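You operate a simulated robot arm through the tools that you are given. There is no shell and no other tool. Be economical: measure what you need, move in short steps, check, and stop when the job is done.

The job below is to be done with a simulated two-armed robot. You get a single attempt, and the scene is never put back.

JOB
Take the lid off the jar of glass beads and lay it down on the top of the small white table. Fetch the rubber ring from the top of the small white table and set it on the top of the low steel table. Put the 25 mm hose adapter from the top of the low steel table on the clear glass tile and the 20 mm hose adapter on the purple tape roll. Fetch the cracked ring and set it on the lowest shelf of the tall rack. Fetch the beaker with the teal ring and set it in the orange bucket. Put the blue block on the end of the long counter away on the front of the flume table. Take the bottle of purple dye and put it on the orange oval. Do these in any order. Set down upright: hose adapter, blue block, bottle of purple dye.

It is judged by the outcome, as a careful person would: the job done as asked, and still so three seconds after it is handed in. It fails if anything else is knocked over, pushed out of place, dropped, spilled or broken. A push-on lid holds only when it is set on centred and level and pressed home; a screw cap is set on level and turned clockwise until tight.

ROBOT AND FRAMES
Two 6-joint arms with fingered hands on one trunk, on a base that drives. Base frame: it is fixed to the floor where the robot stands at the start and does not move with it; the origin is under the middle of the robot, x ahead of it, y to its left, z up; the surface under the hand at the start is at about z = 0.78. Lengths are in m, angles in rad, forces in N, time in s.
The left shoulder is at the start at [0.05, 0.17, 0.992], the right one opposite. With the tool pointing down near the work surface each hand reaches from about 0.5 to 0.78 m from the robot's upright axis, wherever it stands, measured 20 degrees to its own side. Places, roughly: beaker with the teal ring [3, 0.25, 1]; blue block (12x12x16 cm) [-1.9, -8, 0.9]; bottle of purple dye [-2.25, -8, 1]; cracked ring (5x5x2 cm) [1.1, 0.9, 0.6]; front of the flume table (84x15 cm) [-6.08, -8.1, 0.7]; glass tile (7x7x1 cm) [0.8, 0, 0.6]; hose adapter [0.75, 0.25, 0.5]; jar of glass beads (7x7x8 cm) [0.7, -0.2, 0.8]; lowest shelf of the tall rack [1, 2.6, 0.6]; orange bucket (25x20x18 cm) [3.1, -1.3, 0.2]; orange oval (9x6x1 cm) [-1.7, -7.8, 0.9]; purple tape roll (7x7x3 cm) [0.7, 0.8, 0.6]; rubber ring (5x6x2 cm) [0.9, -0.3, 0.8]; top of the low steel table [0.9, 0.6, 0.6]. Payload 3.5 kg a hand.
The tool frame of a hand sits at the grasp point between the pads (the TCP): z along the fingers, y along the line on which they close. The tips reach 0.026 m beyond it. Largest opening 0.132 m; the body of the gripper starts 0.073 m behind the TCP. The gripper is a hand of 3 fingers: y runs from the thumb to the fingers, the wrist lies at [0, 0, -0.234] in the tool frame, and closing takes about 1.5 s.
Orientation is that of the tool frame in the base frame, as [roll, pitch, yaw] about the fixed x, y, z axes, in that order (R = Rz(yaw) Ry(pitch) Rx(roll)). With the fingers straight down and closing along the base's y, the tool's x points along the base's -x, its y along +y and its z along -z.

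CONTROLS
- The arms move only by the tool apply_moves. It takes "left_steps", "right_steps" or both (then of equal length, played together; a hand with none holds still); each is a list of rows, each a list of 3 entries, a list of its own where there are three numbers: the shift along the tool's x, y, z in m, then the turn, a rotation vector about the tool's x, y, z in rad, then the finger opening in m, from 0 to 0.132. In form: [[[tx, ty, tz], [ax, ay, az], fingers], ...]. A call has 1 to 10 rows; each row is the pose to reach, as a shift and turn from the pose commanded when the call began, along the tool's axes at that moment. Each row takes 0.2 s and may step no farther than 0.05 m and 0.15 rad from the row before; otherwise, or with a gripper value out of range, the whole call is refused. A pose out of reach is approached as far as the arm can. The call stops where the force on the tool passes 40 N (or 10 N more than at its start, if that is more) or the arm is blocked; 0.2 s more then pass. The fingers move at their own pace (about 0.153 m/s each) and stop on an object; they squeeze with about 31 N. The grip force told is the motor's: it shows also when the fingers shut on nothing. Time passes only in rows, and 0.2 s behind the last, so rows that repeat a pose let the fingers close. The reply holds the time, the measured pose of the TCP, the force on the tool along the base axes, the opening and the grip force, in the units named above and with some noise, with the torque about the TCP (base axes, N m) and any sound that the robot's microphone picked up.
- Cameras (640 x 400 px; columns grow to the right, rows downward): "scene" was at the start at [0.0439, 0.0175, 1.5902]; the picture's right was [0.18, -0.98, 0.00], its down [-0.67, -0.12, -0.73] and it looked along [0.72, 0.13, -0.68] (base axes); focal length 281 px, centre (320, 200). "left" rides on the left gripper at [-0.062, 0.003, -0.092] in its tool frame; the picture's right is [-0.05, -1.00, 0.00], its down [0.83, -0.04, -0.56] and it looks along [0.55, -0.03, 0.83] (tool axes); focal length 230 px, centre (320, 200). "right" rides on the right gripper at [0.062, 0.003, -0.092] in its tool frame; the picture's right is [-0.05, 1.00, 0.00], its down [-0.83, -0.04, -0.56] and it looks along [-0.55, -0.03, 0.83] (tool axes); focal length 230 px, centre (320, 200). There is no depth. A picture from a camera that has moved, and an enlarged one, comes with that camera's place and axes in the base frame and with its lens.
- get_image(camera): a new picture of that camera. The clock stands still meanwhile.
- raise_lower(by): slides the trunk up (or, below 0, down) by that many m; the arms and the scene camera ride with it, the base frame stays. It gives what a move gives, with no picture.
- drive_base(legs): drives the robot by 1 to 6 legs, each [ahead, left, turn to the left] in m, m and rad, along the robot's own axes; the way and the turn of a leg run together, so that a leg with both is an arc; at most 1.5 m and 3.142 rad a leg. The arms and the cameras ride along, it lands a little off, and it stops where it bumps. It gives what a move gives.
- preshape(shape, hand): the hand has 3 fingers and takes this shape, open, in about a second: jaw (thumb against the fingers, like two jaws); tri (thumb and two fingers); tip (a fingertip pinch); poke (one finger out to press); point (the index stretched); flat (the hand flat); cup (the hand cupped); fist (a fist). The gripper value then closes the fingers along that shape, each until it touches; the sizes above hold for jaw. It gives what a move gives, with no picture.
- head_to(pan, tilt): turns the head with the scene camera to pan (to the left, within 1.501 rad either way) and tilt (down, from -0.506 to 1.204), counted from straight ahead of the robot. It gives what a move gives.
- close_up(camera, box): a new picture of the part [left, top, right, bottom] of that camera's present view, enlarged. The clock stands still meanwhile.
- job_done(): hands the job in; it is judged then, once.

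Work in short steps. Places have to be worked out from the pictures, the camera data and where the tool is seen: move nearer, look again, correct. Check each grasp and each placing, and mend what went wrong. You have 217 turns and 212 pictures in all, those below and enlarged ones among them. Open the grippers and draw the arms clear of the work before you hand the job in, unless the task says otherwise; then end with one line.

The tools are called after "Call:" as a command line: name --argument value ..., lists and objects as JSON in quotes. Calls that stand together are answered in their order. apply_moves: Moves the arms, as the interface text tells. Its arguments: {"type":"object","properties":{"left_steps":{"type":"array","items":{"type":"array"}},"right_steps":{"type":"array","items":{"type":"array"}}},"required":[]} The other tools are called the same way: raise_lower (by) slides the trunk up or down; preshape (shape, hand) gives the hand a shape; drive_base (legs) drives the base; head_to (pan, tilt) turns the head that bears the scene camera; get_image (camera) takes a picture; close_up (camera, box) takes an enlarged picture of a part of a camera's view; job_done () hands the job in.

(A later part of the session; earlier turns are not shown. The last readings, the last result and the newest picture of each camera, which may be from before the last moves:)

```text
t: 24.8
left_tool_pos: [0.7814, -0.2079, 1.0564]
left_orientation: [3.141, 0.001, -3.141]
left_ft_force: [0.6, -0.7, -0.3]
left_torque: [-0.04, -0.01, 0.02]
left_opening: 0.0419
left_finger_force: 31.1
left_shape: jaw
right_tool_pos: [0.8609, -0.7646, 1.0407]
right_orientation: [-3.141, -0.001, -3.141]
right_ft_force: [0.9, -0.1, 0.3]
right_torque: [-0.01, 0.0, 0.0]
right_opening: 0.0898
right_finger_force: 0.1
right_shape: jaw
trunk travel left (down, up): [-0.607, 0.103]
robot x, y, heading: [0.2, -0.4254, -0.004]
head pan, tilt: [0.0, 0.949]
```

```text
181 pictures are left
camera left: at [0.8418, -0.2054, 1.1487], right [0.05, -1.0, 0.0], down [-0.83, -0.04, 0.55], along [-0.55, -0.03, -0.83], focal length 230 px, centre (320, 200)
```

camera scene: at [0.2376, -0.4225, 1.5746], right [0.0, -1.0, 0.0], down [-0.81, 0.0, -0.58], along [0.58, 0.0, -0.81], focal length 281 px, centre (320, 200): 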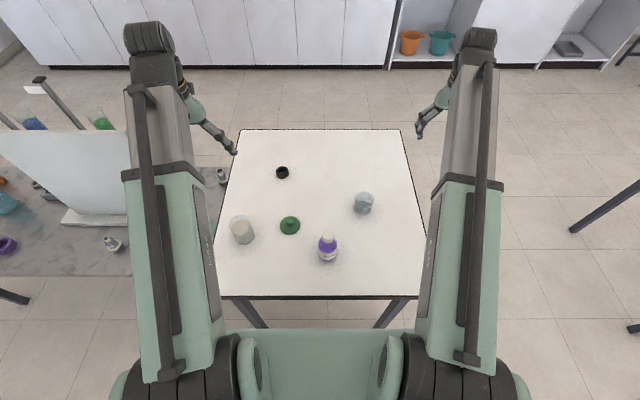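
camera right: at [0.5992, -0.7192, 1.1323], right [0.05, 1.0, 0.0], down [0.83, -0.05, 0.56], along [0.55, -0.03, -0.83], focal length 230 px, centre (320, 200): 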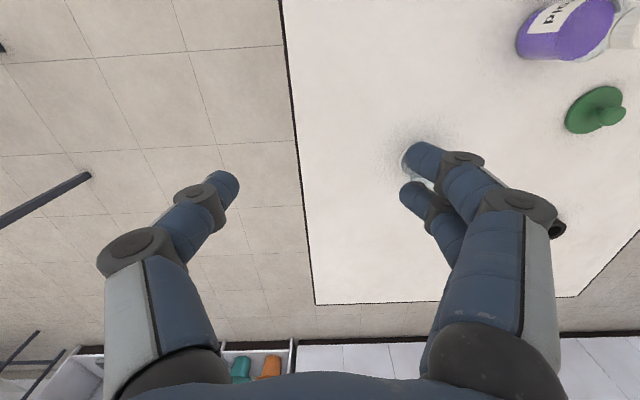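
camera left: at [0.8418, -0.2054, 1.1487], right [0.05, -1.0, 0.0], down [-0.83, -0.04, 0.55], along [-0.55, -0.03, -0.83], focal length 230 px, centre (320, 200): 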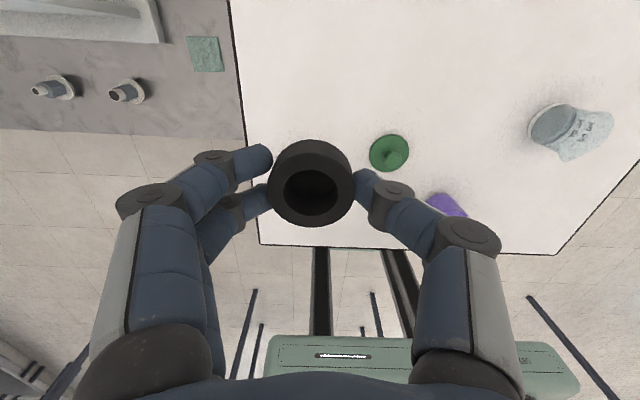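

Ring is held. I back out and drive left to stand before the steel table.

Call:
drive_base --legs '[[-0.25, 0, 0], [0, 0.77, 0]]'

Call:
get_image --camera "scene"

Call:
get_image --camera "left"

Call:
get_image --camera "right"

```text
t: 30.4
left_tool_pos: [0.5358, 0.5699, 1.055]
left_orientation: [3.139, 0.001, 3.14]
left_ft_force: [0.1, -0.5, -0.6]
left_torque: [0.0, 0.05, 0.01]
left_opening: 0.042
left_finger_force: 30.7
left_shape: jaw
right_tool_pos: [0.6141, 0.0126, 1.0411]
right_orientation: [3.141, -0.001, 3.136]
right_ft_force: [-0.3, -0.6, -0.2]
right_torque: [0.0, -0.04, 0.03]
right_opening: 0.0897
right_finger_force: 0.1
right_shape: jaw
trunk travel left (down, up): [-0.607, 0.103]
robot x, y, heading: [-0.0464, 0.3573, -0.001]
head pan, tilt: [0.0, 0.949]
```

```text
180 pictures are left
camera scene: at [-0.0101, 0.3587, 1.5746], right [0.0, -1.0, 0.0], down [-0.81, 0.0, -0.58], along [0.58, 0.0, -0.81], focal length 281 px, centre (320, 200)
```

scene: 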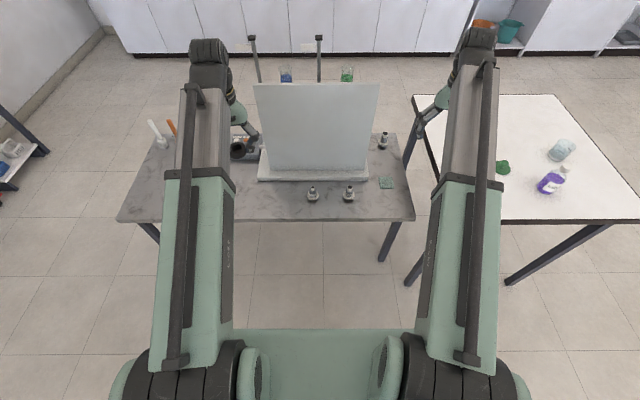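

```text
179 pictures are left
camera left: at [0.5977, 0.5727, 1.1485], right [0.05, -1.0, 0.0], down [-0.83, -0.04, 0.55], along [-0.55, -0.03, -0.83], focal length 230 px, centre (320, 200)
```

left: 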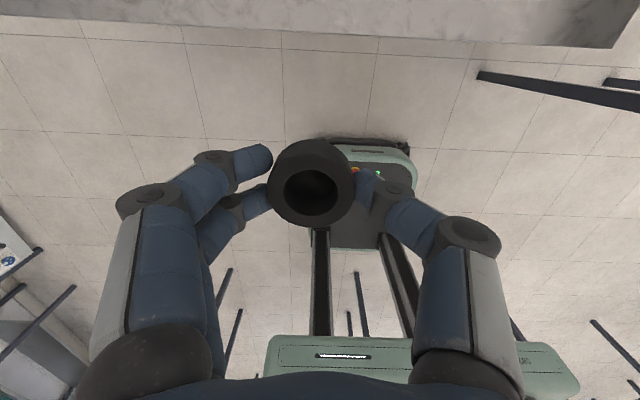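

```text
178 pictures are left
camera right: at [0.5536, 0.0151, 1.1325], right [0.06, 1.0, 0.0], down [0.83, -0.05, 0.56], along [0.55, -0.03, -0.83], focal length 230 px, centre (320, 200)
```

right: 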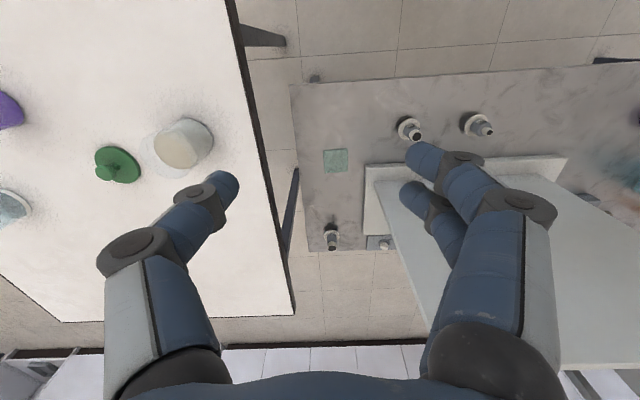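

Steel table is about 0.53 high. I pull the right hand away from the white table's edge, drive 0.15 ahead, then lower the trunk by 0.2.

Call:
apply_moves --right_steps '[[[0.04, 0.03, 0], [0, 0, 0], 0.09], [[0.08, 0.06, 0], [0, 0, 0], 0.09], [[0.11, 0.09, 0], [0, 0, 0], 0.09], [[0.11, 0.13, 0], [0, 0, 0], 0.09]]'

Call:
drive_base --legs '[[0.15, 0, 0]]'

Call:
raise_lower --by -0.22

Call:
get_image --camera "left"

Call:
get_image --camera "right"

Call:
get_image --camera "scene"

```text
t: 31.4
left_tool_pos: [0.5359, 0.5701, 1.0553]
left_orientation: [3.139, 0.001, 3.135]
left_ft_force: [-0.6, -0.2, 0.2]
left_torque: [-0.01, 0.03, -0.01]
left_opening: 0.0421
left_finger_force: 31.0
left_shape: jaw
right_tool_pos: [0.505, 0.1448, 1.0423]
right_orientation: [-3.14, -0.001, 3.136]
right_ft_force: [-0.7, 0.3, 1.0]
right_torque: [0.04, 0.03, 0.04]
right_opening: 0.0896
right_finger_force: 0.0
right_shape: jaw
trunk travel left (down, up): [-0.607, 0.103]
robot x, y, heading: [-0.0484, 0.3572, -0.005]
head pan, tilt: [0.0, 0.949]
```

```text
t: 32.8
left_tool_pos: [0.685, 0.5689, 1.0552]
left_orientation: [3.141, -0.001, 3.139]
left_ft_force: [1.0, 0.2, -0.5]
left_torque: [0.02, 0.02, 0.02]
left_opening: 0.0421
left_finger_force: 31.0
left_shape: jaw
right_tool_pos: [0.6565, 0.1451, 1.0399]
right_orientation: [3.142, 0.0, 3.137]
right_ft_force: [0.8, 0.1, -0.1]
right_torque: [-0.01, 0.04, 0.0]
right_opening: 0.0896
right_finger_force: 0.1
right_shape: jaw
trunk travel left (down, up): [-0.607, 0.103]
robot x, y, heading: [0.1044, 0.3564, -0.005]
head pan, tilt: [0.0, 0.949]
```

```text
t: 35.1
left_tool_pos: [0.6861, 0.57, 0.836]
left_orientation: [3.141, 0.001, 3.136]
left_ft_force: [-0.1, 0.5, -0.6]
left_torque: [-0.03, 0.01, 0.03]
left_opening: 0.042
left_finger_force: 30.7
left_shape: jaw
right_tool_pos: [0.6554, 0.1447, 0.8206]
right_orientation: [3.141, 0.001, 3.138]
right_ft_force: [0.4, -0.4, -0.4]
right_torque: [0.0, 0.03, -0.01]
right_opening: 0.0899
right_finger_force: 0.2
right_shape: jaw
trunk travel left (down, up): [-0.387, 0.323]
robot x, y, heading: [0.103, 0.3538, -0.001]
head pan, tilt: [0.0, 0.949]
```

```text
177 pictures are left
camera left: at [0.7467, 0.5722, 0.9287], right [0.05, -1.0, 0.0], down [-0.83, -0.04, 0.55], along [-0.55, -0.03, -0.83], focal length 230 px, centre (320, 200)
```

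left: 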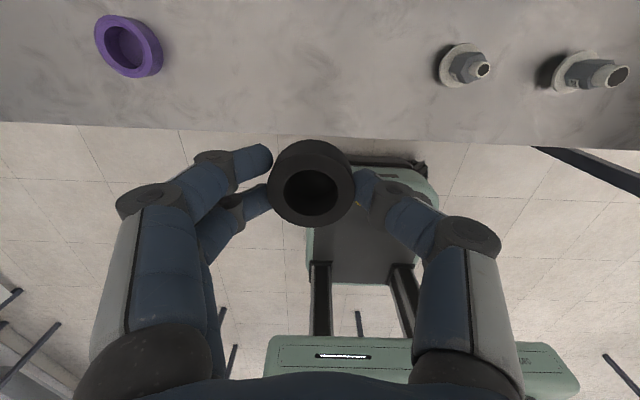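

```text
176 pictures are left
camera right: at [0.5931, 0.1469, 0.9132], right [0.06, 1.0, 0.0], down [0.83, -0.05, 0.56], along [0.55, -0.03, -0.83], focal length 230 px, centre (320, 200)
```

right: 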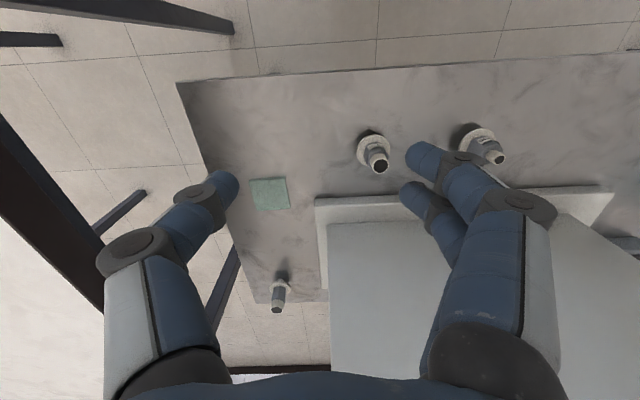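

```text
175 pictures are left
camera scene: at [0.139, 0.3575, 1.3547], right [0.0, -1.0, 0.0], down [-0.81, 0.0, -0.58], along [0.58, 0.0, -0.81], focal length 281 px, centre (320, 200)
```

scene: 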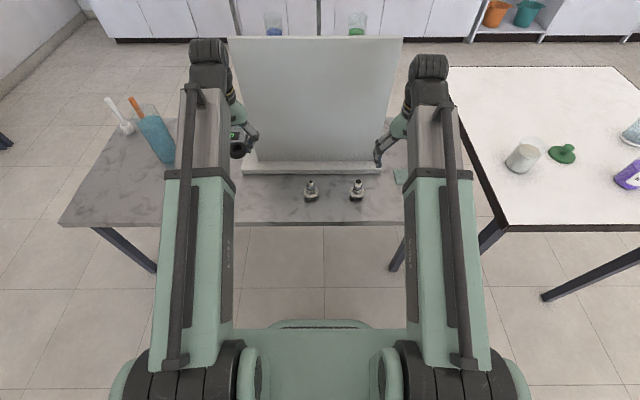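

Table top z≈0.50–0.52. I move the ring over (0.76,0.60) and lower to 0.60.

Call:
apply_moves --left_steps '[[[-0.035, 0.015, 0.02], [0, 0, 0], 0.0], [[-0.075, 0.03, 0.03], [0, 0, 0], 0.0], [[-0.075, 0.03, 0.07], [0, 0, 0], 0.0], [[-0.075, 0.03, 0.11], [0, 0, 0], 0.0], [[-0.075, 0.03, 0.15], [0, 0, 0], 0.0], [[-0.075, 0.03, 0.19], [0, 0, 0], 0.0], [[-0.075, 0.03, 0.23], [0, 0, 0], 0.0]]'

Call:
get_image --camera "left"

```text
t: 36.8
left_tool_pos: [0.7597, 0.6002, 0.6042]
left_orientation: [3.14, 0.002, 3.138]
left_ft_force: [0.2, 0.4, -0.5]
left_torque: [-0.03, 0.01, -0.03]
left_opening: 0.0418
left_finger_force: 30.9
left_shape: jaw
right_tool_pos: [0.6535, 0.1457, 0.8218]
right_orientation: [3.141, 0.0, 3.138]
right_ft_force: [1.1, -0.1, 0.5]
right_torque: [0.05, -0.01, -0.01]
right_opening: 0.0894
right_finger_force: 0.2
right_shape: jaw
trunk travel left (down, up): [-0.387, 0.323]
robot x, y, heading: [0.1021, 0.3539, -0.007]
head pan, tilt: [0.0, 0.949]
```

```text
174 pictures are left
camera left: at [0.8216, 0.6028, 0.6979], right [0.05, -1.0, 0.0], down [-0.83, -0.04, 0.55], along [-0.55, -0.03, -0.83], focal length 230 px, centre (320, 200)
```

left: 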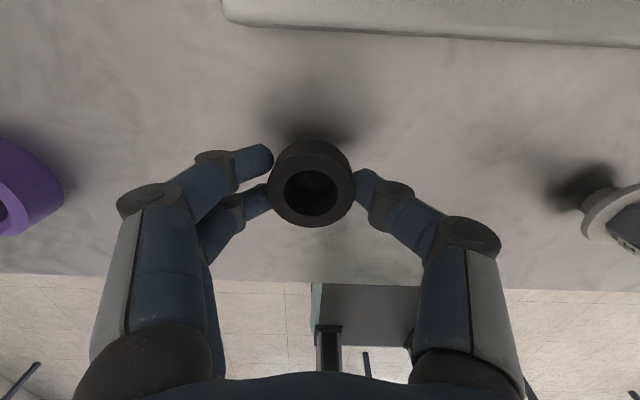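

Call:
apply_moves --left_steps '[[[0, 0, 0.008], [0, 0, 0], 0.0], [[0, 0, 0.016], [0, 0, 0], 0.0]]'

Call:
apply_moves --left_steps '[[[0, 0, 0.004], [0, 0, 0], 0.0], [[0, 0, 0.008], [0, 0, 0], 0.0]]'

```text
t: 37.4
left_tool_pos: [0.7601, 0.5987, 0.5903]
left_orientation: [3.141, 0.002, 3.139]
left_ft_force: [0.3, 0.3, -0.3]
left_torque: [-0.01, 0.02, 0.01]
left_opening: 0.042
left_finger_force: 30.5
left_shape: jaw
right_tool_pos: [0.6541, 0.1451, 0.8208]
right_orientation: [3.141, 0.0, 3.138]
right_ft_force: [-0.2, -0.1, 0.8]
right_torque: [-0.03, -0.04, 0.03]
right_opening: 0.0896
right_finger_force: 0.0
right_shape: jaw
trunk travel left (down, up): [-0.387, 0.323]
robot x, y, heading: [0.1036, 0.3498, -0.002]
head pan, tilt: [0.0, 0.949]
```

```text
t: 38.0
left_tool_pos: [0.7605, 0.6003, 0.5814]
left_orientation: [3.141, 0.001, 3.138]
left_ft_force: [0.4, 0.1, -0.1]
left_torque: [-0.01, 0.0, -0.01]
left_opening: 0.0416
left_finger_force: 30.8
left_shape: jaw
right_tool_pos: [0.6544, 0.145, 0.8209]
right_orientation: [-3.139, -0.001, 3.139]
right_ft_force: [-1.1, -0.3, -0.5]
right_torque: [-0.02, -0.02, 0.01]
right_opening: 0.0898
right_finger_force: 0.1
right_shape: jaw
trunk travel left (down, up): [-0.387, 0.323]
robot x, y, heading: [0.1031, 0.3585, -0.004]
head pan, tilt: [0.0, 0.949]
```

Call:
apply_moves --left_steps '[[[0, 0, 0.004], [0, 0, 0], 0.0], [[0, 0, 0.008], [0, 0, 0], 0.0]]'

Call:
apply_moves --left_steps '[[[0, 0, 0.004], [0, 0, 0], 0.0], [[0, 0, 0.008], [0, 0, 0], 0.0]]'

Call:
get_image --camera "left"

```text
t: 38.5
left_tool_pos: [0.7603, 0.5994, 0.5756]
left_orientation: [3.138, 0.005, 3.138]
left_ft_force: [-1.0, 1.9, 17.6]
left_torque: [0.5, -0.02, 0.01]
left_opening: 0.0418
left_finger_force: 30.7
left_shape: jaw
right_tool_pos: [0.6544, 0.1443, 0.8225]
right_orientation: [3.141, 0.001, 3.137]
right_ft_force: [-0.3, -0.2, -0.1]
right_torque: [-0.04, 0.0, 0.02]
right_opening: 0.0898
right_finger_force: 0.0
right_shape: jaw
trunk travel left (down, up): [-0.387, 0.323]
robot x, y, heading: [0.1059, 0.3547, -0.005]
head pan, tilt: [0.0, 0.949]
```

```text
t: 39.0
left_tool_pos: [0.7611, 0.6004, 0.5755]
left_orientation: [3.138, 0.01, 3.138]
left_ft_force: [-3.9, -0.2, 19.7]
left_torque: [0.18, 0.16, 0.03]
left_opening: 0.0421
left_finger_force: 30.8
left_shape: jaw
right_tool_pos: [0.6532, 0.1452, 0.8212]
right_orientation: [-3.141, 0.002, 3.138]
right_ft_force: [-0.5, -0.3, 0.4]
right_torque: [0.01, -0.01, -0.03]
right_opening: 0.0896
right_finger_force: 0.1
right_shape: jaw
trunk travel left (down, up): [-0.387, 0.323]
robot x, y, heading: [0.1018, 0.3571, -0.005]
head pan, tilt: [0.0, 0.949]
stopped in row 2 (left hand): the force on the tool passed its limit at 45 N (the readings are from after the stop); the commanded pose is now the measured one
```

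```text
173 pictures are left
camera left: at [0.8219, 0.6027, 0.6696], right [0.05, -1.0, 0.0], down [-0.84, -0.04, 0.55], along [-0.55, -0.02, -0.84], focal length 230 px, centre (320, 200)
```

left: 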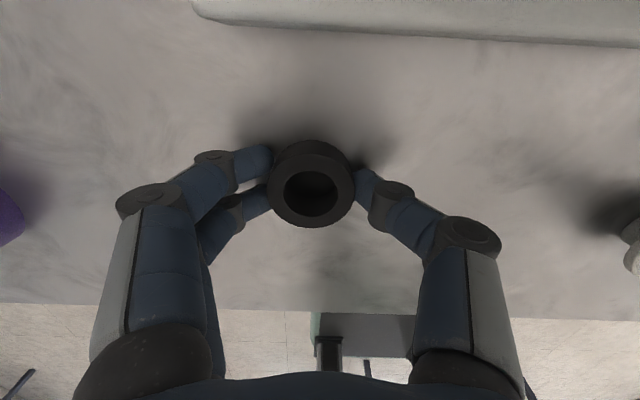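

Contact at TCP 0.5755 (table top ≈0.545). Ease off, open, rise.

Call:
apply_moves --left_steps '[[[0, 0, -0.001], [0, 0, 0], 0.03], [[0, 0, -0.001], [0, 0, 0], 0.07], [[0, 0, -0.001], [0, 0, 0], 0.09], [[0, 0, -0.001], [0, 0, 0], 0.1], [[0, 0, -0.04], [0, 0, 0], 0.1], [[0, 0, -0.08], [0, 0, 0], 0.1], [[0, 0, -0.12], [0, 0, 0], 0.1], [[0, 0, -0.16], [0, 0, 0], 0.1]]'

Call:
get_image --camera "left"

Call:
close_up --camera "right" --box '[240, 100, 520, 320]'

Call:
close_up --camera "scene" --box '[280, 120, 440, 220]'

```text
t: 40.8
left_tool_pos: [0.7615, 0.6004, 0.7316]
left_orientation: [3.139, 0.005, 3.138]
left_ft_force: [-0.7, -0.2, 0.4]
left_torque: [0.01, 0.02, -0.01]
left_opening: 0.0999
left_finger_force: 0.0
left_shape: jaw
right_tool_pos: [0.6542, 0.1448, 0.8215]
right_orientation: [3.139, -0.002, 3.138]
right_ft_force: [-0.7, 0.4, 0.3]
right_torque: [-0.02, 0.0, 0.04]
right_opening: 0.0897
right_finger_force: 0.0
right_shape: jaw
trunk travel left (down, up): [-0.387, 0.323]
robot x, y, heading: [0.1077, 0.3562, -0.005]
head pan, tilt: [0.0, 0.949]
```

```text
172 pictures are left
camera left: at [0.8214, 0.6029, 0.8253], right [0.05, -1.0, 0.0], down [-0.83, -0.04, 0.55], along [-0.55, -0.02, -0.84], focal length 230 px, centre (320, 200)
```

left: 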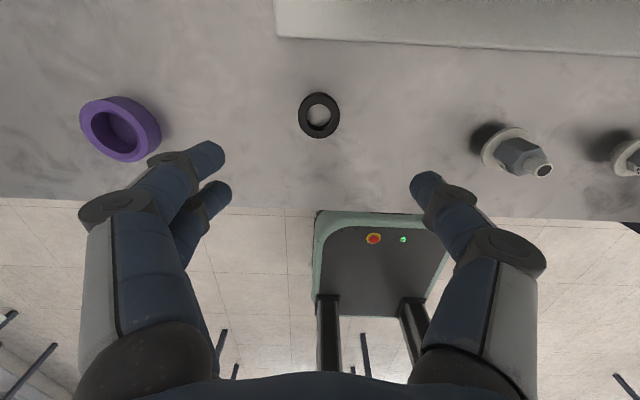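

```text
1.82 times, centred on (380, 210) of right
camera zoom: at [0.593, 0.147, 0.9131], right [0.06, 1.0, 0.0], down [0.83, -0.05, 0.56], along [0.55, -0.03, -0.83], focal length 418 px, centre (211, 182)
```

zoom: 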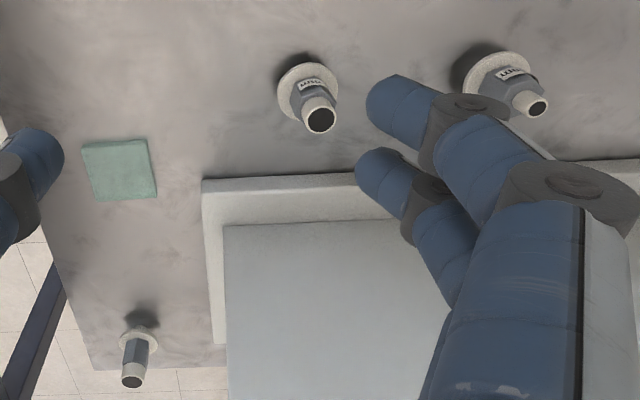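

```text
4.00 times, centred on (360, 170) of scene
camera zoom: at [0.139, 0.3576, 1.3546], right [0.0, -1.0, 0.0], down [-0.81, 0.0, -0.58], along [0.58, 0.0, -0.81], focal length 1126 px, centre (160, 320)
```

zoom: 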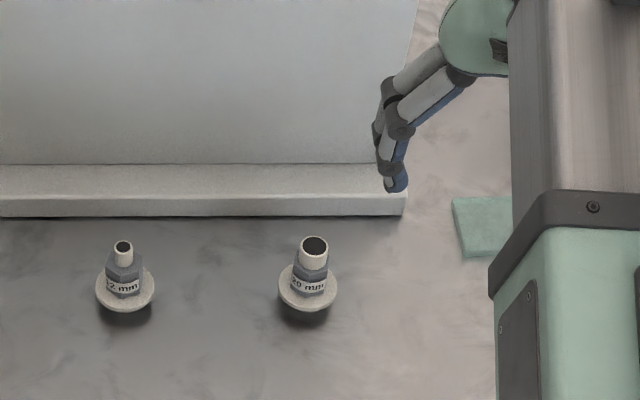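

Labels read "12 mm" (left) and "20 mm" (right) adapters. I check the far one and confirm.

Call:
close_up --camera "scene" --box '[300, 170, 370, 210]'

Call:
close_up --camera "right" --box '[250, 250, 320, 330]'

Call:
close_up --camera "left" --box '[60, 60, 380, 240]'

```text
9.14 times, centred on (335, 190) of scene
camera zoom: at [0.139, 0.3576, 1.3546], right [0.0, -1.0, 0.0], down [-0.81, 0.0, -0.58], along [0.58, 0.0, -0.81], focal length 2573 px, centre (183, 291)
```

zoom: 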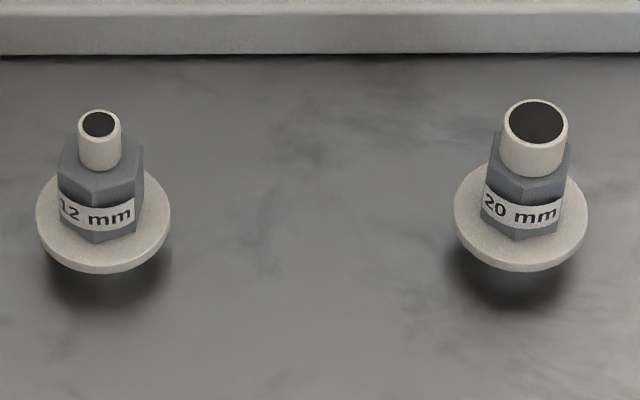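

```text
5.00 times, centred on (285, 290) of right
camera zoom: at [0.593, 0.147, 0.9131], right [0.06, 1.0, 0.0], down [0.83, -0.05, 0.56], along [0.55, -0.03, -0.83], focal length 1150 px, centre (495, -250)
```

zoom: 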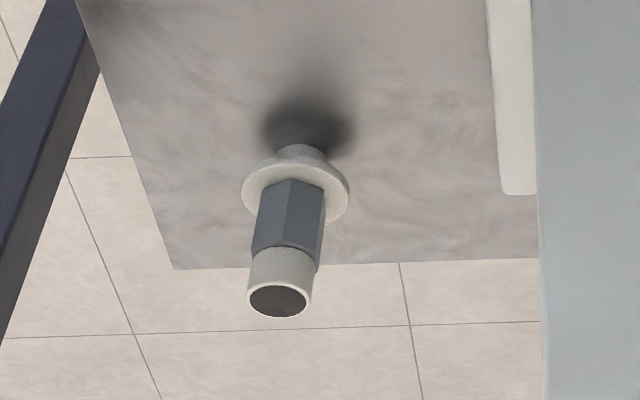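

```text
2.00 times, centred on (220, 150) of left
camera zoom: at [0.8214, 0.6029, 0.8253], right [0.05, -1.0, 0.0], down [-0.83, -0.04, 0.55], along [-0.55, -0.02, -0.84], focal length 460 px, centre (520, 300)
```

zoom: 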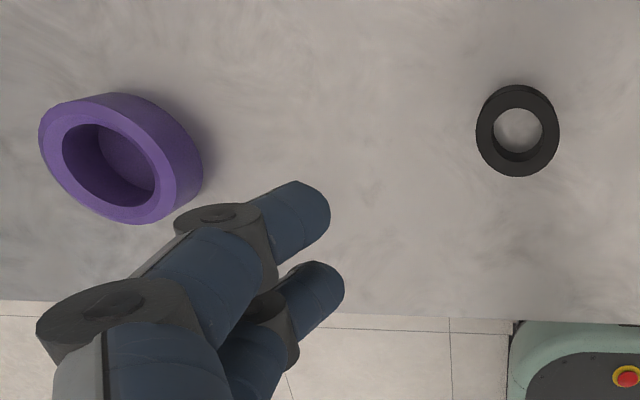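

The near-right one is 20 mm, the near-left 12 mm; the far one (wider tube) is presumably 25 mm. I bring the right hand above the 20 mm adapter at about (0.742,0.226).

Call:
apply_moves --right_steps '[[[-0.03, 0.027, 0.01], [0, 0, 0], 0.08], [[-0.06, 0.054, 0.02], [0, 0, 0], 0.08], [[-0.087, 0.082, 0.04], [0, 0, 0], 0.08], [[-0.087, 0.082, 0.08], [0, 0, 0], 0.08], [[-0.087, 0.082, 0.12], [0, 0, 0], 0.08]]'

Call:
get_image --camera "right"

```text
t: 42.0
left_tool_pos: [0.7604, 0.6017, 0.7306]
left_orientation: [3.138, 0.008, 3.137]
left_ft_force: [0.2, 0.2, 1.0]
left_torque: [0.01, 0.01, -0.01]
left_opening: 0.0998
left_finger_force: 0.0
left_shape: jaw
right_tool_pos: [0.7416, 0.2252, 0.7027]
right_orientation: [-3.141, -0.001, 3.137]
right_ft_force: [0.2, 0.7, 0.8]
right_torque: [0.0, 0.01, -0.01]
right_opening: 0.0807
right_finger_force: 0.1
right_shape: jaw
trunk travel left (down, up): [-0.387, 0.323]
robot x, y, heading: [0.108, 0.3584, -0.005]
head pan, tilt: [0.0, 0.949]
```

```text
166 pictures are left
camera right: at [0.6812, 0.2277, 0.7937], right [0.06, 1.0, 0.0], down [0.83, -0.05, 0.56], along [0.55, -0.03, -0.83], focal length 230 px, centre (320, 200)
```

right: 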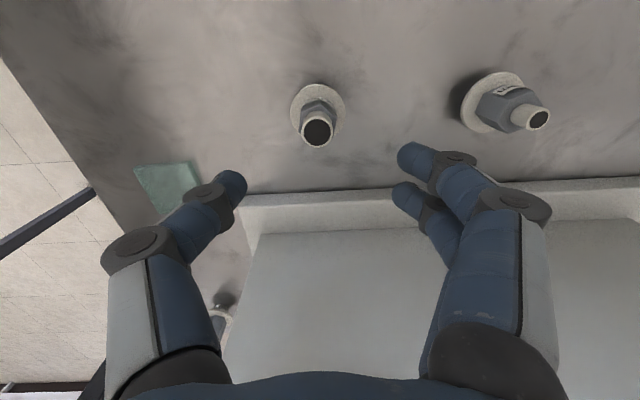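

Adapter axis at (0.7335,0.2225). Descend around the hex.

Call:
apply_moves --right_steps '[[[0.008, -0.003, 0.03], [0, 0, 0], 0.08], [[0.008, -0.003, 0.07], [0, 0, 0], 0.07], [[0.008, -0.003, 0.095], [0, 0, 0], 0.065]]'

Call:
get_image --camera "right"

```text
t: 42.8
left_tool_pos: [0.7605, 0.6013, 0.7315]
left_orientation: [3.137, 0.008, 3.138]
left_ft_force: [0.3, -0.4, -0.3]
left_torque: [0.01, 0.03, 0.01]
left_opening: 0.0998
left_finger_force: 0.0
left_shape: jaw
right_tool_pos: [0.7327, 0.2253, 0.6044]
right_orientation: [3.141, 0.0, 3.139]
right_ft_force: [0.4, -0.7, -0.2]
right_torque: [0.02, 0.0, 0.01]
right_opening: 0.0658
right_finger_force: 0.0
right_shape: jaw
trunk travel left (down, up): [-0.387, 0.323]
robot x, y, heading: [0.1016, 0.3521, 0.0]
head pan, tilt: [0.0, 0.949]
```

```text
165 pictures are left
camera right: at [0.6726, 0.2266, 0.6972], right [0.06, 1.0, 0.0], down [0.83, -0.05, 0.56], along [0.55, -0.03, -0.83], focal length 230 px, centre (320, 200)
```

right: 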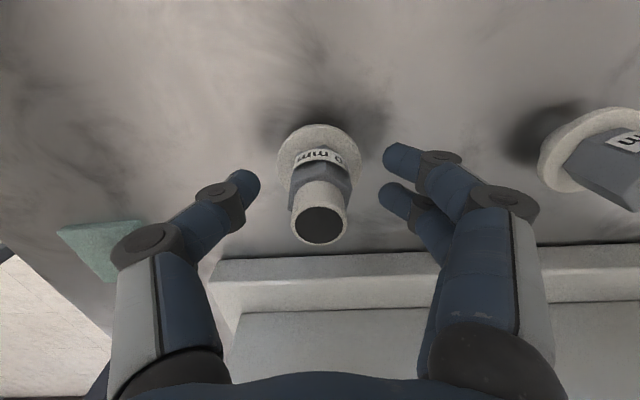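

Aligned. Lower 5 mm and close.

Call:
apply_moves --right_steps '[[[-0.002, -0.002, 0.005], [0, 0, 0], 0.06], [[-0.002, -0.002, 0.005], [0, 0, 0], 0.04], [[-0.002, -0.002, 0.005], [0, 0, 0], 0.02], [[-0.002, -0.002, 0.005], [0, 0, 0], 0.0], [[-0.002, -0.002, 0.005], [0, 0, 0], 0.0]]'

Call:
get_image --camera "right"

```text
t: 44.0
left_tool_pos: [0.7613, 0.6004, 0.7328]
left_orientation: [3.138, 0.006, 3.139]
left_ft_force: [-0.6, 0.3, -0.4]
left_torque: [-0.01, -0.01, -0.01]
left_opening: 0.0997
left_finger_force: 0.1
left_shape: jaw
right_tool_pos: [0.7365, 0.2218, 0.6]
right_orientation: [3.142, 0.0, 3.139]
right_ft_force: [-0.3, -0.4, -0.8]
right_torque: [-0.01, -0.01, 0.0]
right_opening: 0.02
right_finger_force: 31.5
right_shape: jaw
trunk travel left (down, up): [-0.387, 0.323]
robot x, y, heading: [0.1035, 0.3561, -0.004]
head pan, tilt: [0.0, 0.949]
```

```text
164 pictures are left
camera right: at [0.6747, 0.2241, 0.6928], right [0.06, 1.0, 0.0], down [0.83, -0.05, 0.55], along [0.55, -0.03, -0.83], focal length 230 px, centre (320, 200)
```

right: 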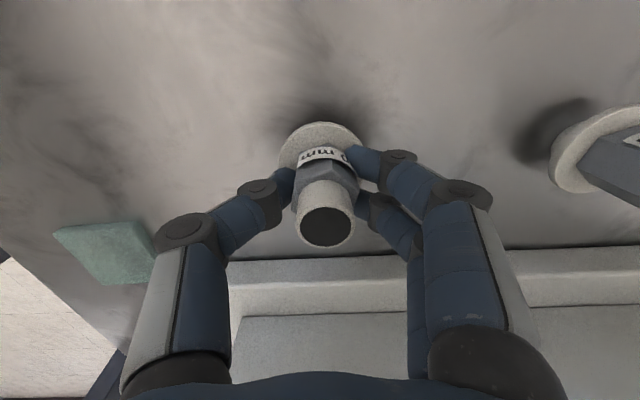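

Adapter gripped; lift to 0.75, draw the left hand back a bit, and look again.

Call:
apply_moves --right_steps '[[[0, 0, -0.03], [0, 0, 0], 0.0], [[0, 0, -0.07], [0, 0, 0], 0.0], [[0, 0, -0.11], [0, 0, 0], 0.0], [[0, 0, -0.15], [0, 0, 0], 0.0]]' --left_steps '[[[0.03, 0, -0.02], [0, 0, 0], 0.1], [[0.06, 0, -0.04], [0, 0, 0], 0.1], [[0.09, 0, -0.06], [0, 0, 0], 0.1], [[0.12, 0, -0.09], [0, 0, 0], 0.1]]'

Call:
drive_base --legs '[[0, 0.6, 0]]'

Call:
get_image --camera "right"

Call:
get_image --camera "scene"

```text
t: 45.0
left_tool_pos: [0.6375, 0.6015, 0.8204]
left_orientation: [3.138, 0.008, 3.138]
left_ft_force: [0.2, -0.2, -0.3]
left_torque: [0.02, 0.0, -0.03]
left_opening: 0.0997
left_finger_force: 0.1
left_shape: jaw
right_tool_pos: [0.7351, 0.2223, 0.7528]
right_orientation: [-3.139, 0.002, 3.138]
right_ft_force: [1.1, 0.2, -0.8]
right_torque: [-0.01, 0.0, 0.02]
right_opening: 0.0197
right_finger_force: 31.0
right_shape: jaw
trunk travel left (down, up): [-0.387, 0.323]
robot x, y, heading: [0.1048, 0.3593, 0.002]
head pan, tilt: [0.0, 0.949]
```

```text
t: 48.4
left_tool_pos: [0.6407, 1.2029, 0.8211]
left_orientation: [3.138, 0.006, 3.139]
left_ft_force: [-0.6, -0.5, -0.1]
left_torque: [0.02, 0.01, 0.01]
left_opening: 0.0995
left_finger_force: 0.0
left_shape: jaw
right_tool_pos: [0.7372, 0.8235, 0.7517]
right_orientation: [3.14, 0.0, 3.139]
right_ft_force: [0.2, 1.3, -1.6]
right_torque: [-0.03, -0.01, 0.0]
right_opening: 0.0201
right_finger_force: 31.4
right_shape: jaw
trunk travel left (down, up): [-0.387, 0.323]
robot x, y, heading: [0.1049, 0.9586, -0.004]
head pan, tilt: [0.0, 0.949]
```

```text
163 pictures are left
camera right: at [0.6763, 0.8256, 0.8435], right [0.06, 1.0, 0.0], down [0.83, -0.05, 0.56], along [0.55, -0.03, -0.83], focal length 230 px, centre (320, 200)
```

right: 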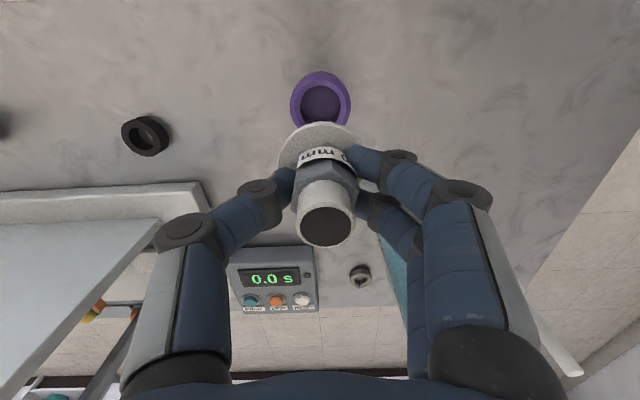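

```text
162 pictures are left
camera scene: at [0.1416, 0.9593, 1.3546], right [0.0, -1.0, 0.0], down [-0.81, 0.0, -0.58], along [0.58, 0.0, -0.81], focal length 281 px, centre (320, 200)
```

scene: 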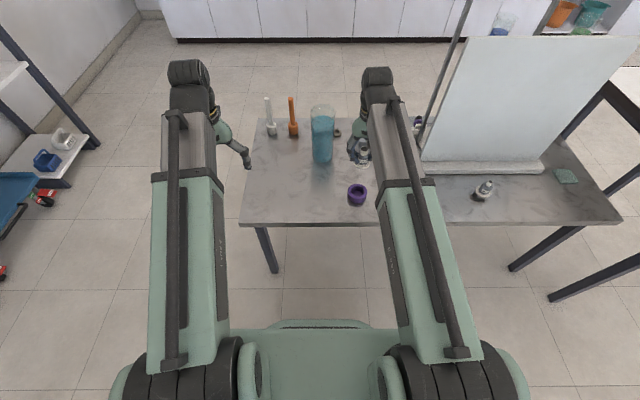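

The tape roll is under the adapter, about (0.73,0.826). I lower to 0.66 and look again.

Call:
apply_moves --right_steps '[[[0.004, 0.002, 0.04], [0, 0, 0], 0.0], [[0.004, 0.002, 0.08], [0, 0, 0], 0.0]]'

Call:
get_image --camera "right"

Call:
close_up --camera "scene" --box '[320, 140, 400, 220]'

```text
t: 49.0
left_tool_pos: [0.6407, 1.2031, 0.8209]
left_orientation: [3.139, 0.007, 3.14]
left_ft_force: [-1.0, 0.0, 0.2]
left_torque: [0.0, 0.0, 0.03]
left_opening: 0.0996
left_finger_force: 0.1
left_shape: jaw
right_tool_pos: [0.7334, 0.8237, 0.6709]
right_orientation: [-3.141, 0.0, 3.137]
right_ft_force: [-0.6, 0.0, -0.8]
right_torque: [0.01, 0.01, -0.03]
right_opening: 0.0203
right_finger_force: 30.8
right_shape: jaw
trunk travel left (down, up): [-0.387, 0.323]
robot x, y, heading: [0.1059, 0.9553, -0.001]
head pan, tilt: [0.0, 0.949]
```

```text
161 pictures are left
camera right: at [0.6723, 0.8256, 0.7629], right [0.06, 1.0, 0.0], down [0.83, -0.05, 0.56], along [0.55, -0.03, -0.83], focal length 230 px, centre (320, 200)
```

right: 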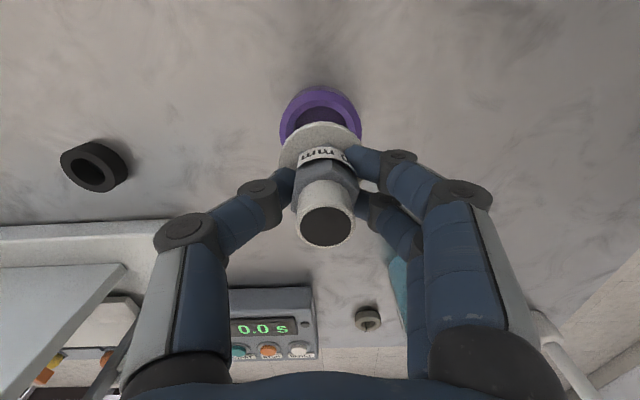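

```text
5.00 times, centred on (360, 180) of scene
camera zoom: at [0.1416, 0.9593, 1.3547], right [0.0, -1.0, 0.0], down [-0.81, 0.0, -0.58], along [0.58, 0.0, -0.81], focal length 1407 px, centre (120, 300)
```

zoom: 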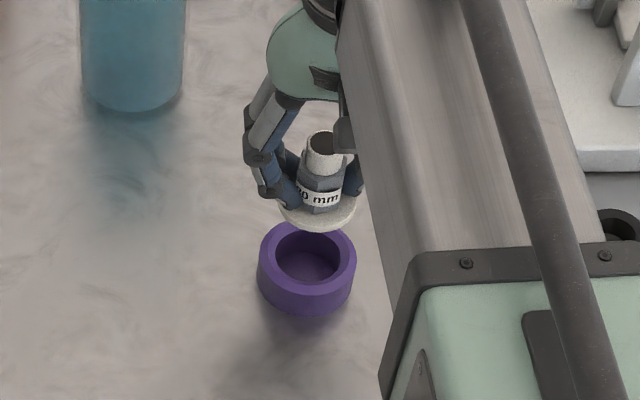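

Relative to the adapter the roll is 3–4 mm farther ahead. Correct and lower to 0.632.

Call:
apply_moves --right_steps '[[[-0.003, 0.002, 0.02], [0, 0, 0], 0.0], [[-0.003, 0.002, 0.038], [0, 0, 0], 0.0]]'

Call:
close_up --camera "right" --box '[220, 60, 420, 260]'

Call:
close_up --camera "scene" --box '[330, 160, 390, 220]'

```text
t: 49.6
left_tool_pos: [0.6415, 1.2027, 0.8202]
left_orientation: [3.138, 0.008, 3.137]
left_ft_force: [-0.7, -0.9, -0.8]
left_torque: [0.0, -0.01, 0.02]
left_opening: 0.0998
left_finger_force: 0.0
left_shape: jaw
right_tool_pos: [0.7375, 0.8254, 0.6346]
right_orientation: [-3.141, 0.001, 3.137]
right_ft_force: [-0.4, -0.4, -1.9]
right_torque: [0.01, -0.01, 0.0]
right_opening: 0.0202
right_finger_force: 31.1
right_shape: jaw
trunk travel left (down, up): [-0.387, 0.323]
robot x, y, heading: [0.107, 0.9597, -0.005]
head pan, tilt: [0.0, 0.949]
```

```text
2.00 times, centred on (320, 160) of right
camera zoom: at [0.6757, 0.8282, 0.7249], right [0.06, 1.0, 0.0], down [0.83, -0.05, 0.56], along [0.55, -0.03, -0.83], focal length 460 px, centre (320, 280)
```

zoom: 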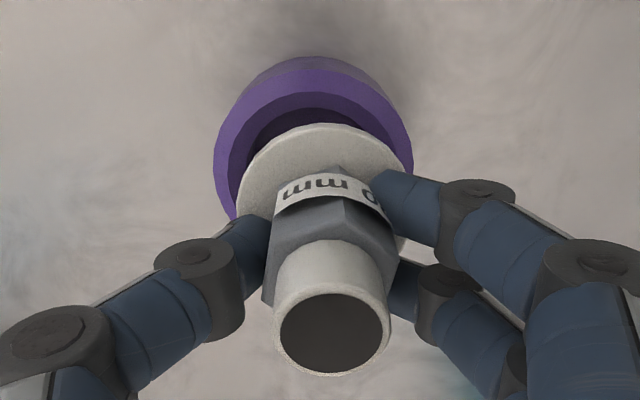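

```text
6.67 times, centred on (360, 190) of scene
camera zoom: at [0.1416, 0.9593, 1.3547], right [0.0, -1.0, 0.0], down [-0.81, 0.0, -0.58], along [0.58, 0.0, -0.81], focal length 1876 px, centre (53, 267)
```

zoom: 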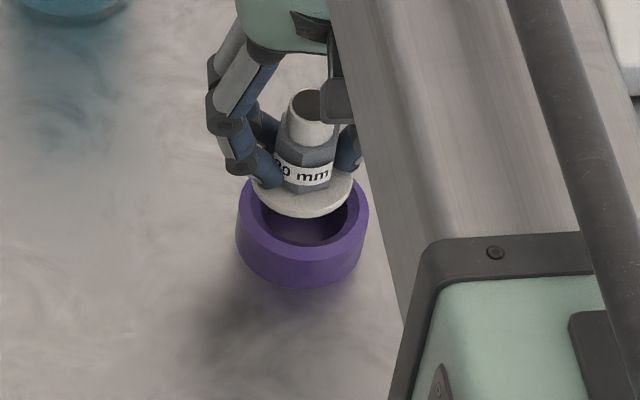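

Fine correction (−2 mm x, −2.5 mm y), then lower toward contact.

Call:
apply_moves --right_steps '[[[0.002, -0.0025, 0.0], [0, 0, 0], 0.0], [[0.002, -0.0025, 0.006], [0, 0, 0], 0.0], [[0.002, -0.0025, 0.012], [0, 0, 0], 0.0]]'

Call:
apply_moves --right_steps '[[[0, 0, 0.003], [0, 0, 0], 0.0], [[0, 0, 0.005], [0, 0, 0], 0.0]]'

Call:
close_up --camera "scene" --box '[330, 160, 390, 220]'

```text
t: 50.4
left_tool_pos: [0.6403, 1.2024, 0.8211]
left_orientation: [3.138, 0.008, 3.138]
left_ft_force: [0.2, -0.1, 0.4]
left_torque: [0.0, -0.01, -0.01]
left_opening: 0.0996
left_finger_force: 0.1
left_shape: jaw
right_tool_pos: [0.7347, 0.8233, 0.6245]
right_orientation: [3.141, 0.004, 3.135]
right_ft_force: [1.4, -2.1, 22.7]
right_torque: [-0.05, 0.05, 0.02]
right_opening: 0.021
right_finger_force: 30.7
right_shape: jaw
trunk travel left (down, up): [-0.387, 0.323]
robot x, y, heading: [0.107, 0.9583, -0.006]
head pan, tilt: [0.0, 0.949]
```

```text
t: 50.8
left_tool_pos: [0.641, 1.2037, 0.8223]
left_orientation: [3.138, 0.009, 3.137]
left_ft_force: [0.4, 0.7, 0.3]
left_torque: [-0.03, 0.01, 0.0]
left_opening: 0.0996
left_finger_force: 0.0
left_shape: jaw
right_tool_pos: [0.7351, 0.8236, 0.6239]
right_orientation: [3.142, 0.008, 3.137]
right_ft_force: [-3.3, -1.3, 22.5]
right_torque: [0.03, 0.12, 0.0]
right_opening: 0.023
right_finger_force: 30.7
right_shape: jaw
trunk travel left (down, up): [-0.387, 0.323]
robot x, y, heading: [0.1045, 0.9569, -0.003]
head pan, tilt: [0.0, 0.949]
stopped in row 2 (right hand): the force on the tool passed its limit at 43 N (the readings are from after the stop); the commanded pose is now the measured one
```

```text
6.67 times, centred on (360, 190) of scene
camera zoom: at [0.1397, 0.9596, 1.3547], right [0.0, -1.0, 0.0], down [-0.81, 0.0, -0.58], along [0.58, 0.0, -0.81], focal length 1876 px, centre (53, 267)
```

zoom: 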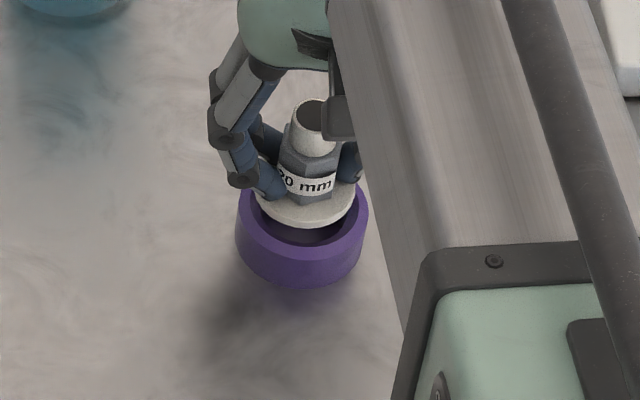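

Contact with little torque; I check from the hand camera whether it is seated centred.

Call:
close_up --camera "right" --box '[240, 70, 400, 230]'

Call:
close_up --camera "scene" --box '[343, 172, 373, 207]'

```text
2.50 times, centred on (320, 150) of right
camera zoom: at [0.6735, 0.8266, 0.7158], right [0.06, 1.0, 0.0], down [0.83, -0.05, 0.56], along [0.56, -0.03, -0.83], focal length 575 px, centre (320, 325)
```

zoom: 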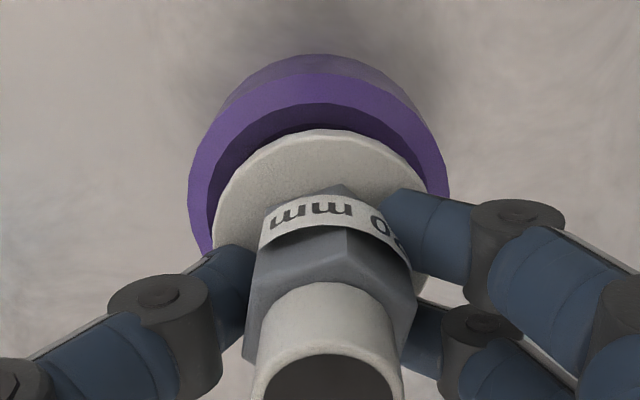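

```text
11.43 times, centred on (358, 190) of scene
camera zoom: at [0.1397, 0.9596, 1.3547], right [0.0, -1.0, 0.0], down [-0.81, 0.0, -0.58], along [0.58, 0.0, -0.81], focal length 3216 px, centre (-114, 320)
```

zoom: 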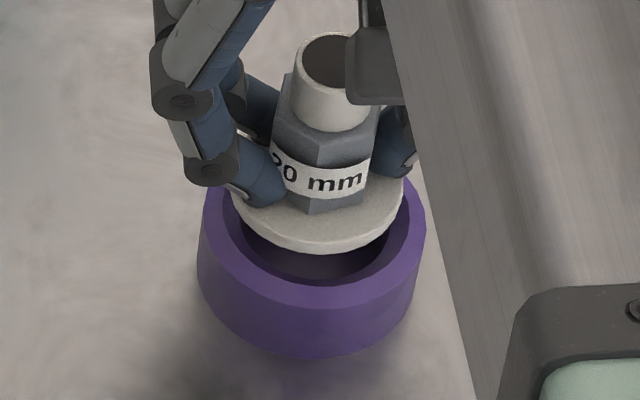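

The flange sits ~6 mm too far ahead relative to the roll's hole. I lift 8 mm, shift back 6 mm, and lower again.

Call:
apply_moves --right_steps '[[[0, 0, -0.01], [0, 0, 0], 0.0], [[0.006, 0.001, -0.01], [0, 0, 0], 0.0], [[0.006, 0.001, -0.003], [0, 0, 0], 0.0], [[0.006, 0.001, 0.0], [0, 0, 0], 0.0]]'

Call:
close_up --camera "scene" --box '[343, 172, 373, 207]'

Call:
close_up --camera "right" --box '[240, 70, 400, 230]'

```text
t: 51.8
left_tool_pos: [0.6415, 1.2029, 0.8209]
left_orientation: [3.138, 0.009, 3.139]
left_ft_force: [-0.1, 0.5, -0.6]
left_torque: [0.0, -0.03, 0.05]
left_opening: 0.1
left_finger_force: 0.0
left_shape: jaw
right_tool_pos: [0.7289, 0.8237, 0.6243]
right_orientation: [-3.14, 0.007, 3.137]
right_ft_force: [-0.8, -2.4, 23.3]
right_torque: [-0.02, 0.04, 0.02]
right_opening: 0.0225
right_finger_force: 31.2
right_shape: jaw
trunk travel left (down, up): [-0.387, 0.323]
robot x, y, heading: [0.1045, 0.9567, -0.009]
head pan, tilt: [0.0, 0.949]
```

```text
11.43 times, centred on (358, 190) of scene
camera zoom: at [0.14, 0.9595, 1.3552], right [0.0, -1.0, 0.0], down [-0.81, 0.0, -0.58], along [0.58, 0.0, -0.81], focal length 3216 px, centre (-114, 320)
```

zoom: 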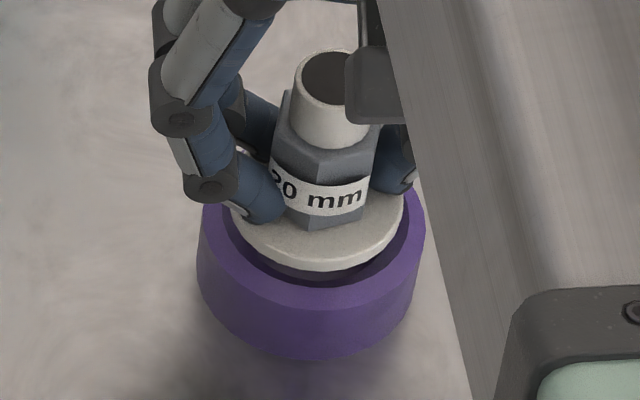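

```text
2.50 times, centred on (320, 150) of right
camera zoom: at [0.6675, 0.8272, 0.7158], right [0.06, 1.0, 0.0], down [0.83, -0.05, 0.56], along [0.56, -0.03, -0.83], focal length 575 px, centre (320, 325)
```

zoom: 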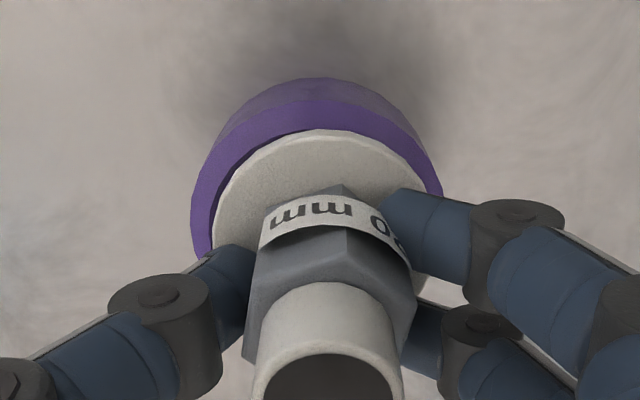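

Now well centred. Ease the pressure and open gently, then rise.

Call:
apply_moves --right_steps '[[[0.001, 0, -0.003], [0, 0, 0], 0.0], [[0.001, 0, -0.003], [0, 0, 0], 0.02], [[0.001, 0, -0.003], [0, 0, 0], 0.04], [[0.001, 0, -0.003], [0, 0, 0], 0.06], [[0.001, 0, -0.003], [0, 0, 0], 0.07], [[0.001, 0, -0.03], [0, 0, 0], 0.075], [[0.001, 0, -0.07], [0, 0, 0], 0.08], [[0.001, 0, -0.11], [0, 0, 0], 0.08]]'

Call:
close_up --camera "scene" --box '[330, 150, 390, 220]'

Call:
get_image --camera "right"

```text
t: 53.6
left_tool_pos: [0.6406, 1.2037, 0.821]
left_orientation: [3.139, 0.007, 3.139]
left_ft_force: [-0.4, -0.7, -0.6]
left_torque: [-0.03, -0.01, 0.01]
left_opening: 0.0998
left_finger_force: 0.2
left_shape: jaw
right_tool_pos: [0.7276, 0.8243, 0.7331]
right_orientation: [-3.14, 0.005, 3.136]
right_ft_force: [0.0, 0.2, 0.5]
right_torque: [0.03, -0.01, 0.03]
right_opening: 0.0796
right_finger_force: 0.2
right_shape: jaw
trunk travel left (down, up): [-0.387, 0.323]
robot x, y, heading: [0.1085, 0.9548, -0.011]
head pan, tilt: [0.0, 0.949]
```

```text
5.71 times, centred on (360, 185) of scene
camera zoom: at [0.1415, 0.9593, 1.3546], right [0.0, -1.0, 0.0], down [-0.81, 0.0, -0.58], along [0.58, 0.0, -0.81], focal length 1608 px, centre (91, 286)
```

zoom: 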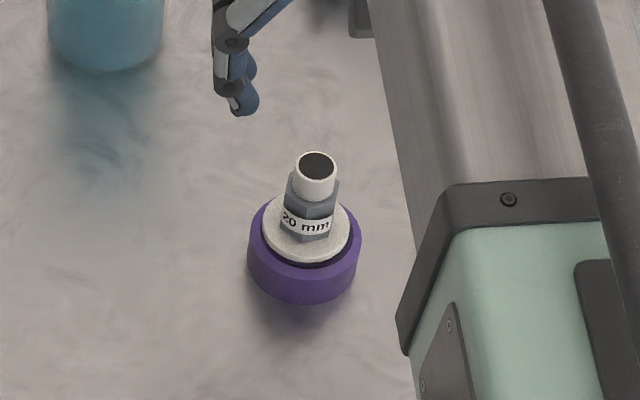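

```text
151 pictures are left
camera right: at [0.6669, 0.8275, 0.824], right [0.06, 1.0, 0.0], down [0.83, -0.05, 0.56], along [0.56, -0.03, -0.83], focal length 230 px, centre (320, 200)
```

right: 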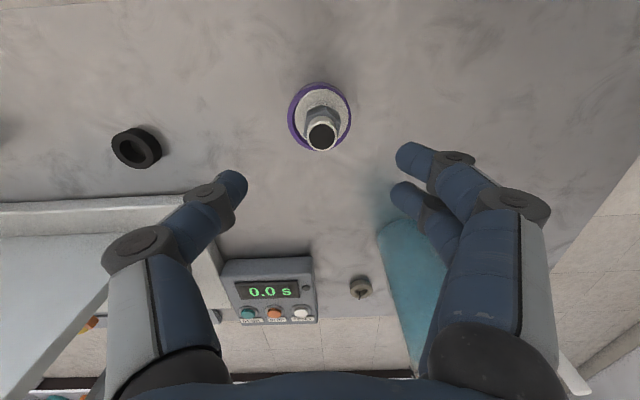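

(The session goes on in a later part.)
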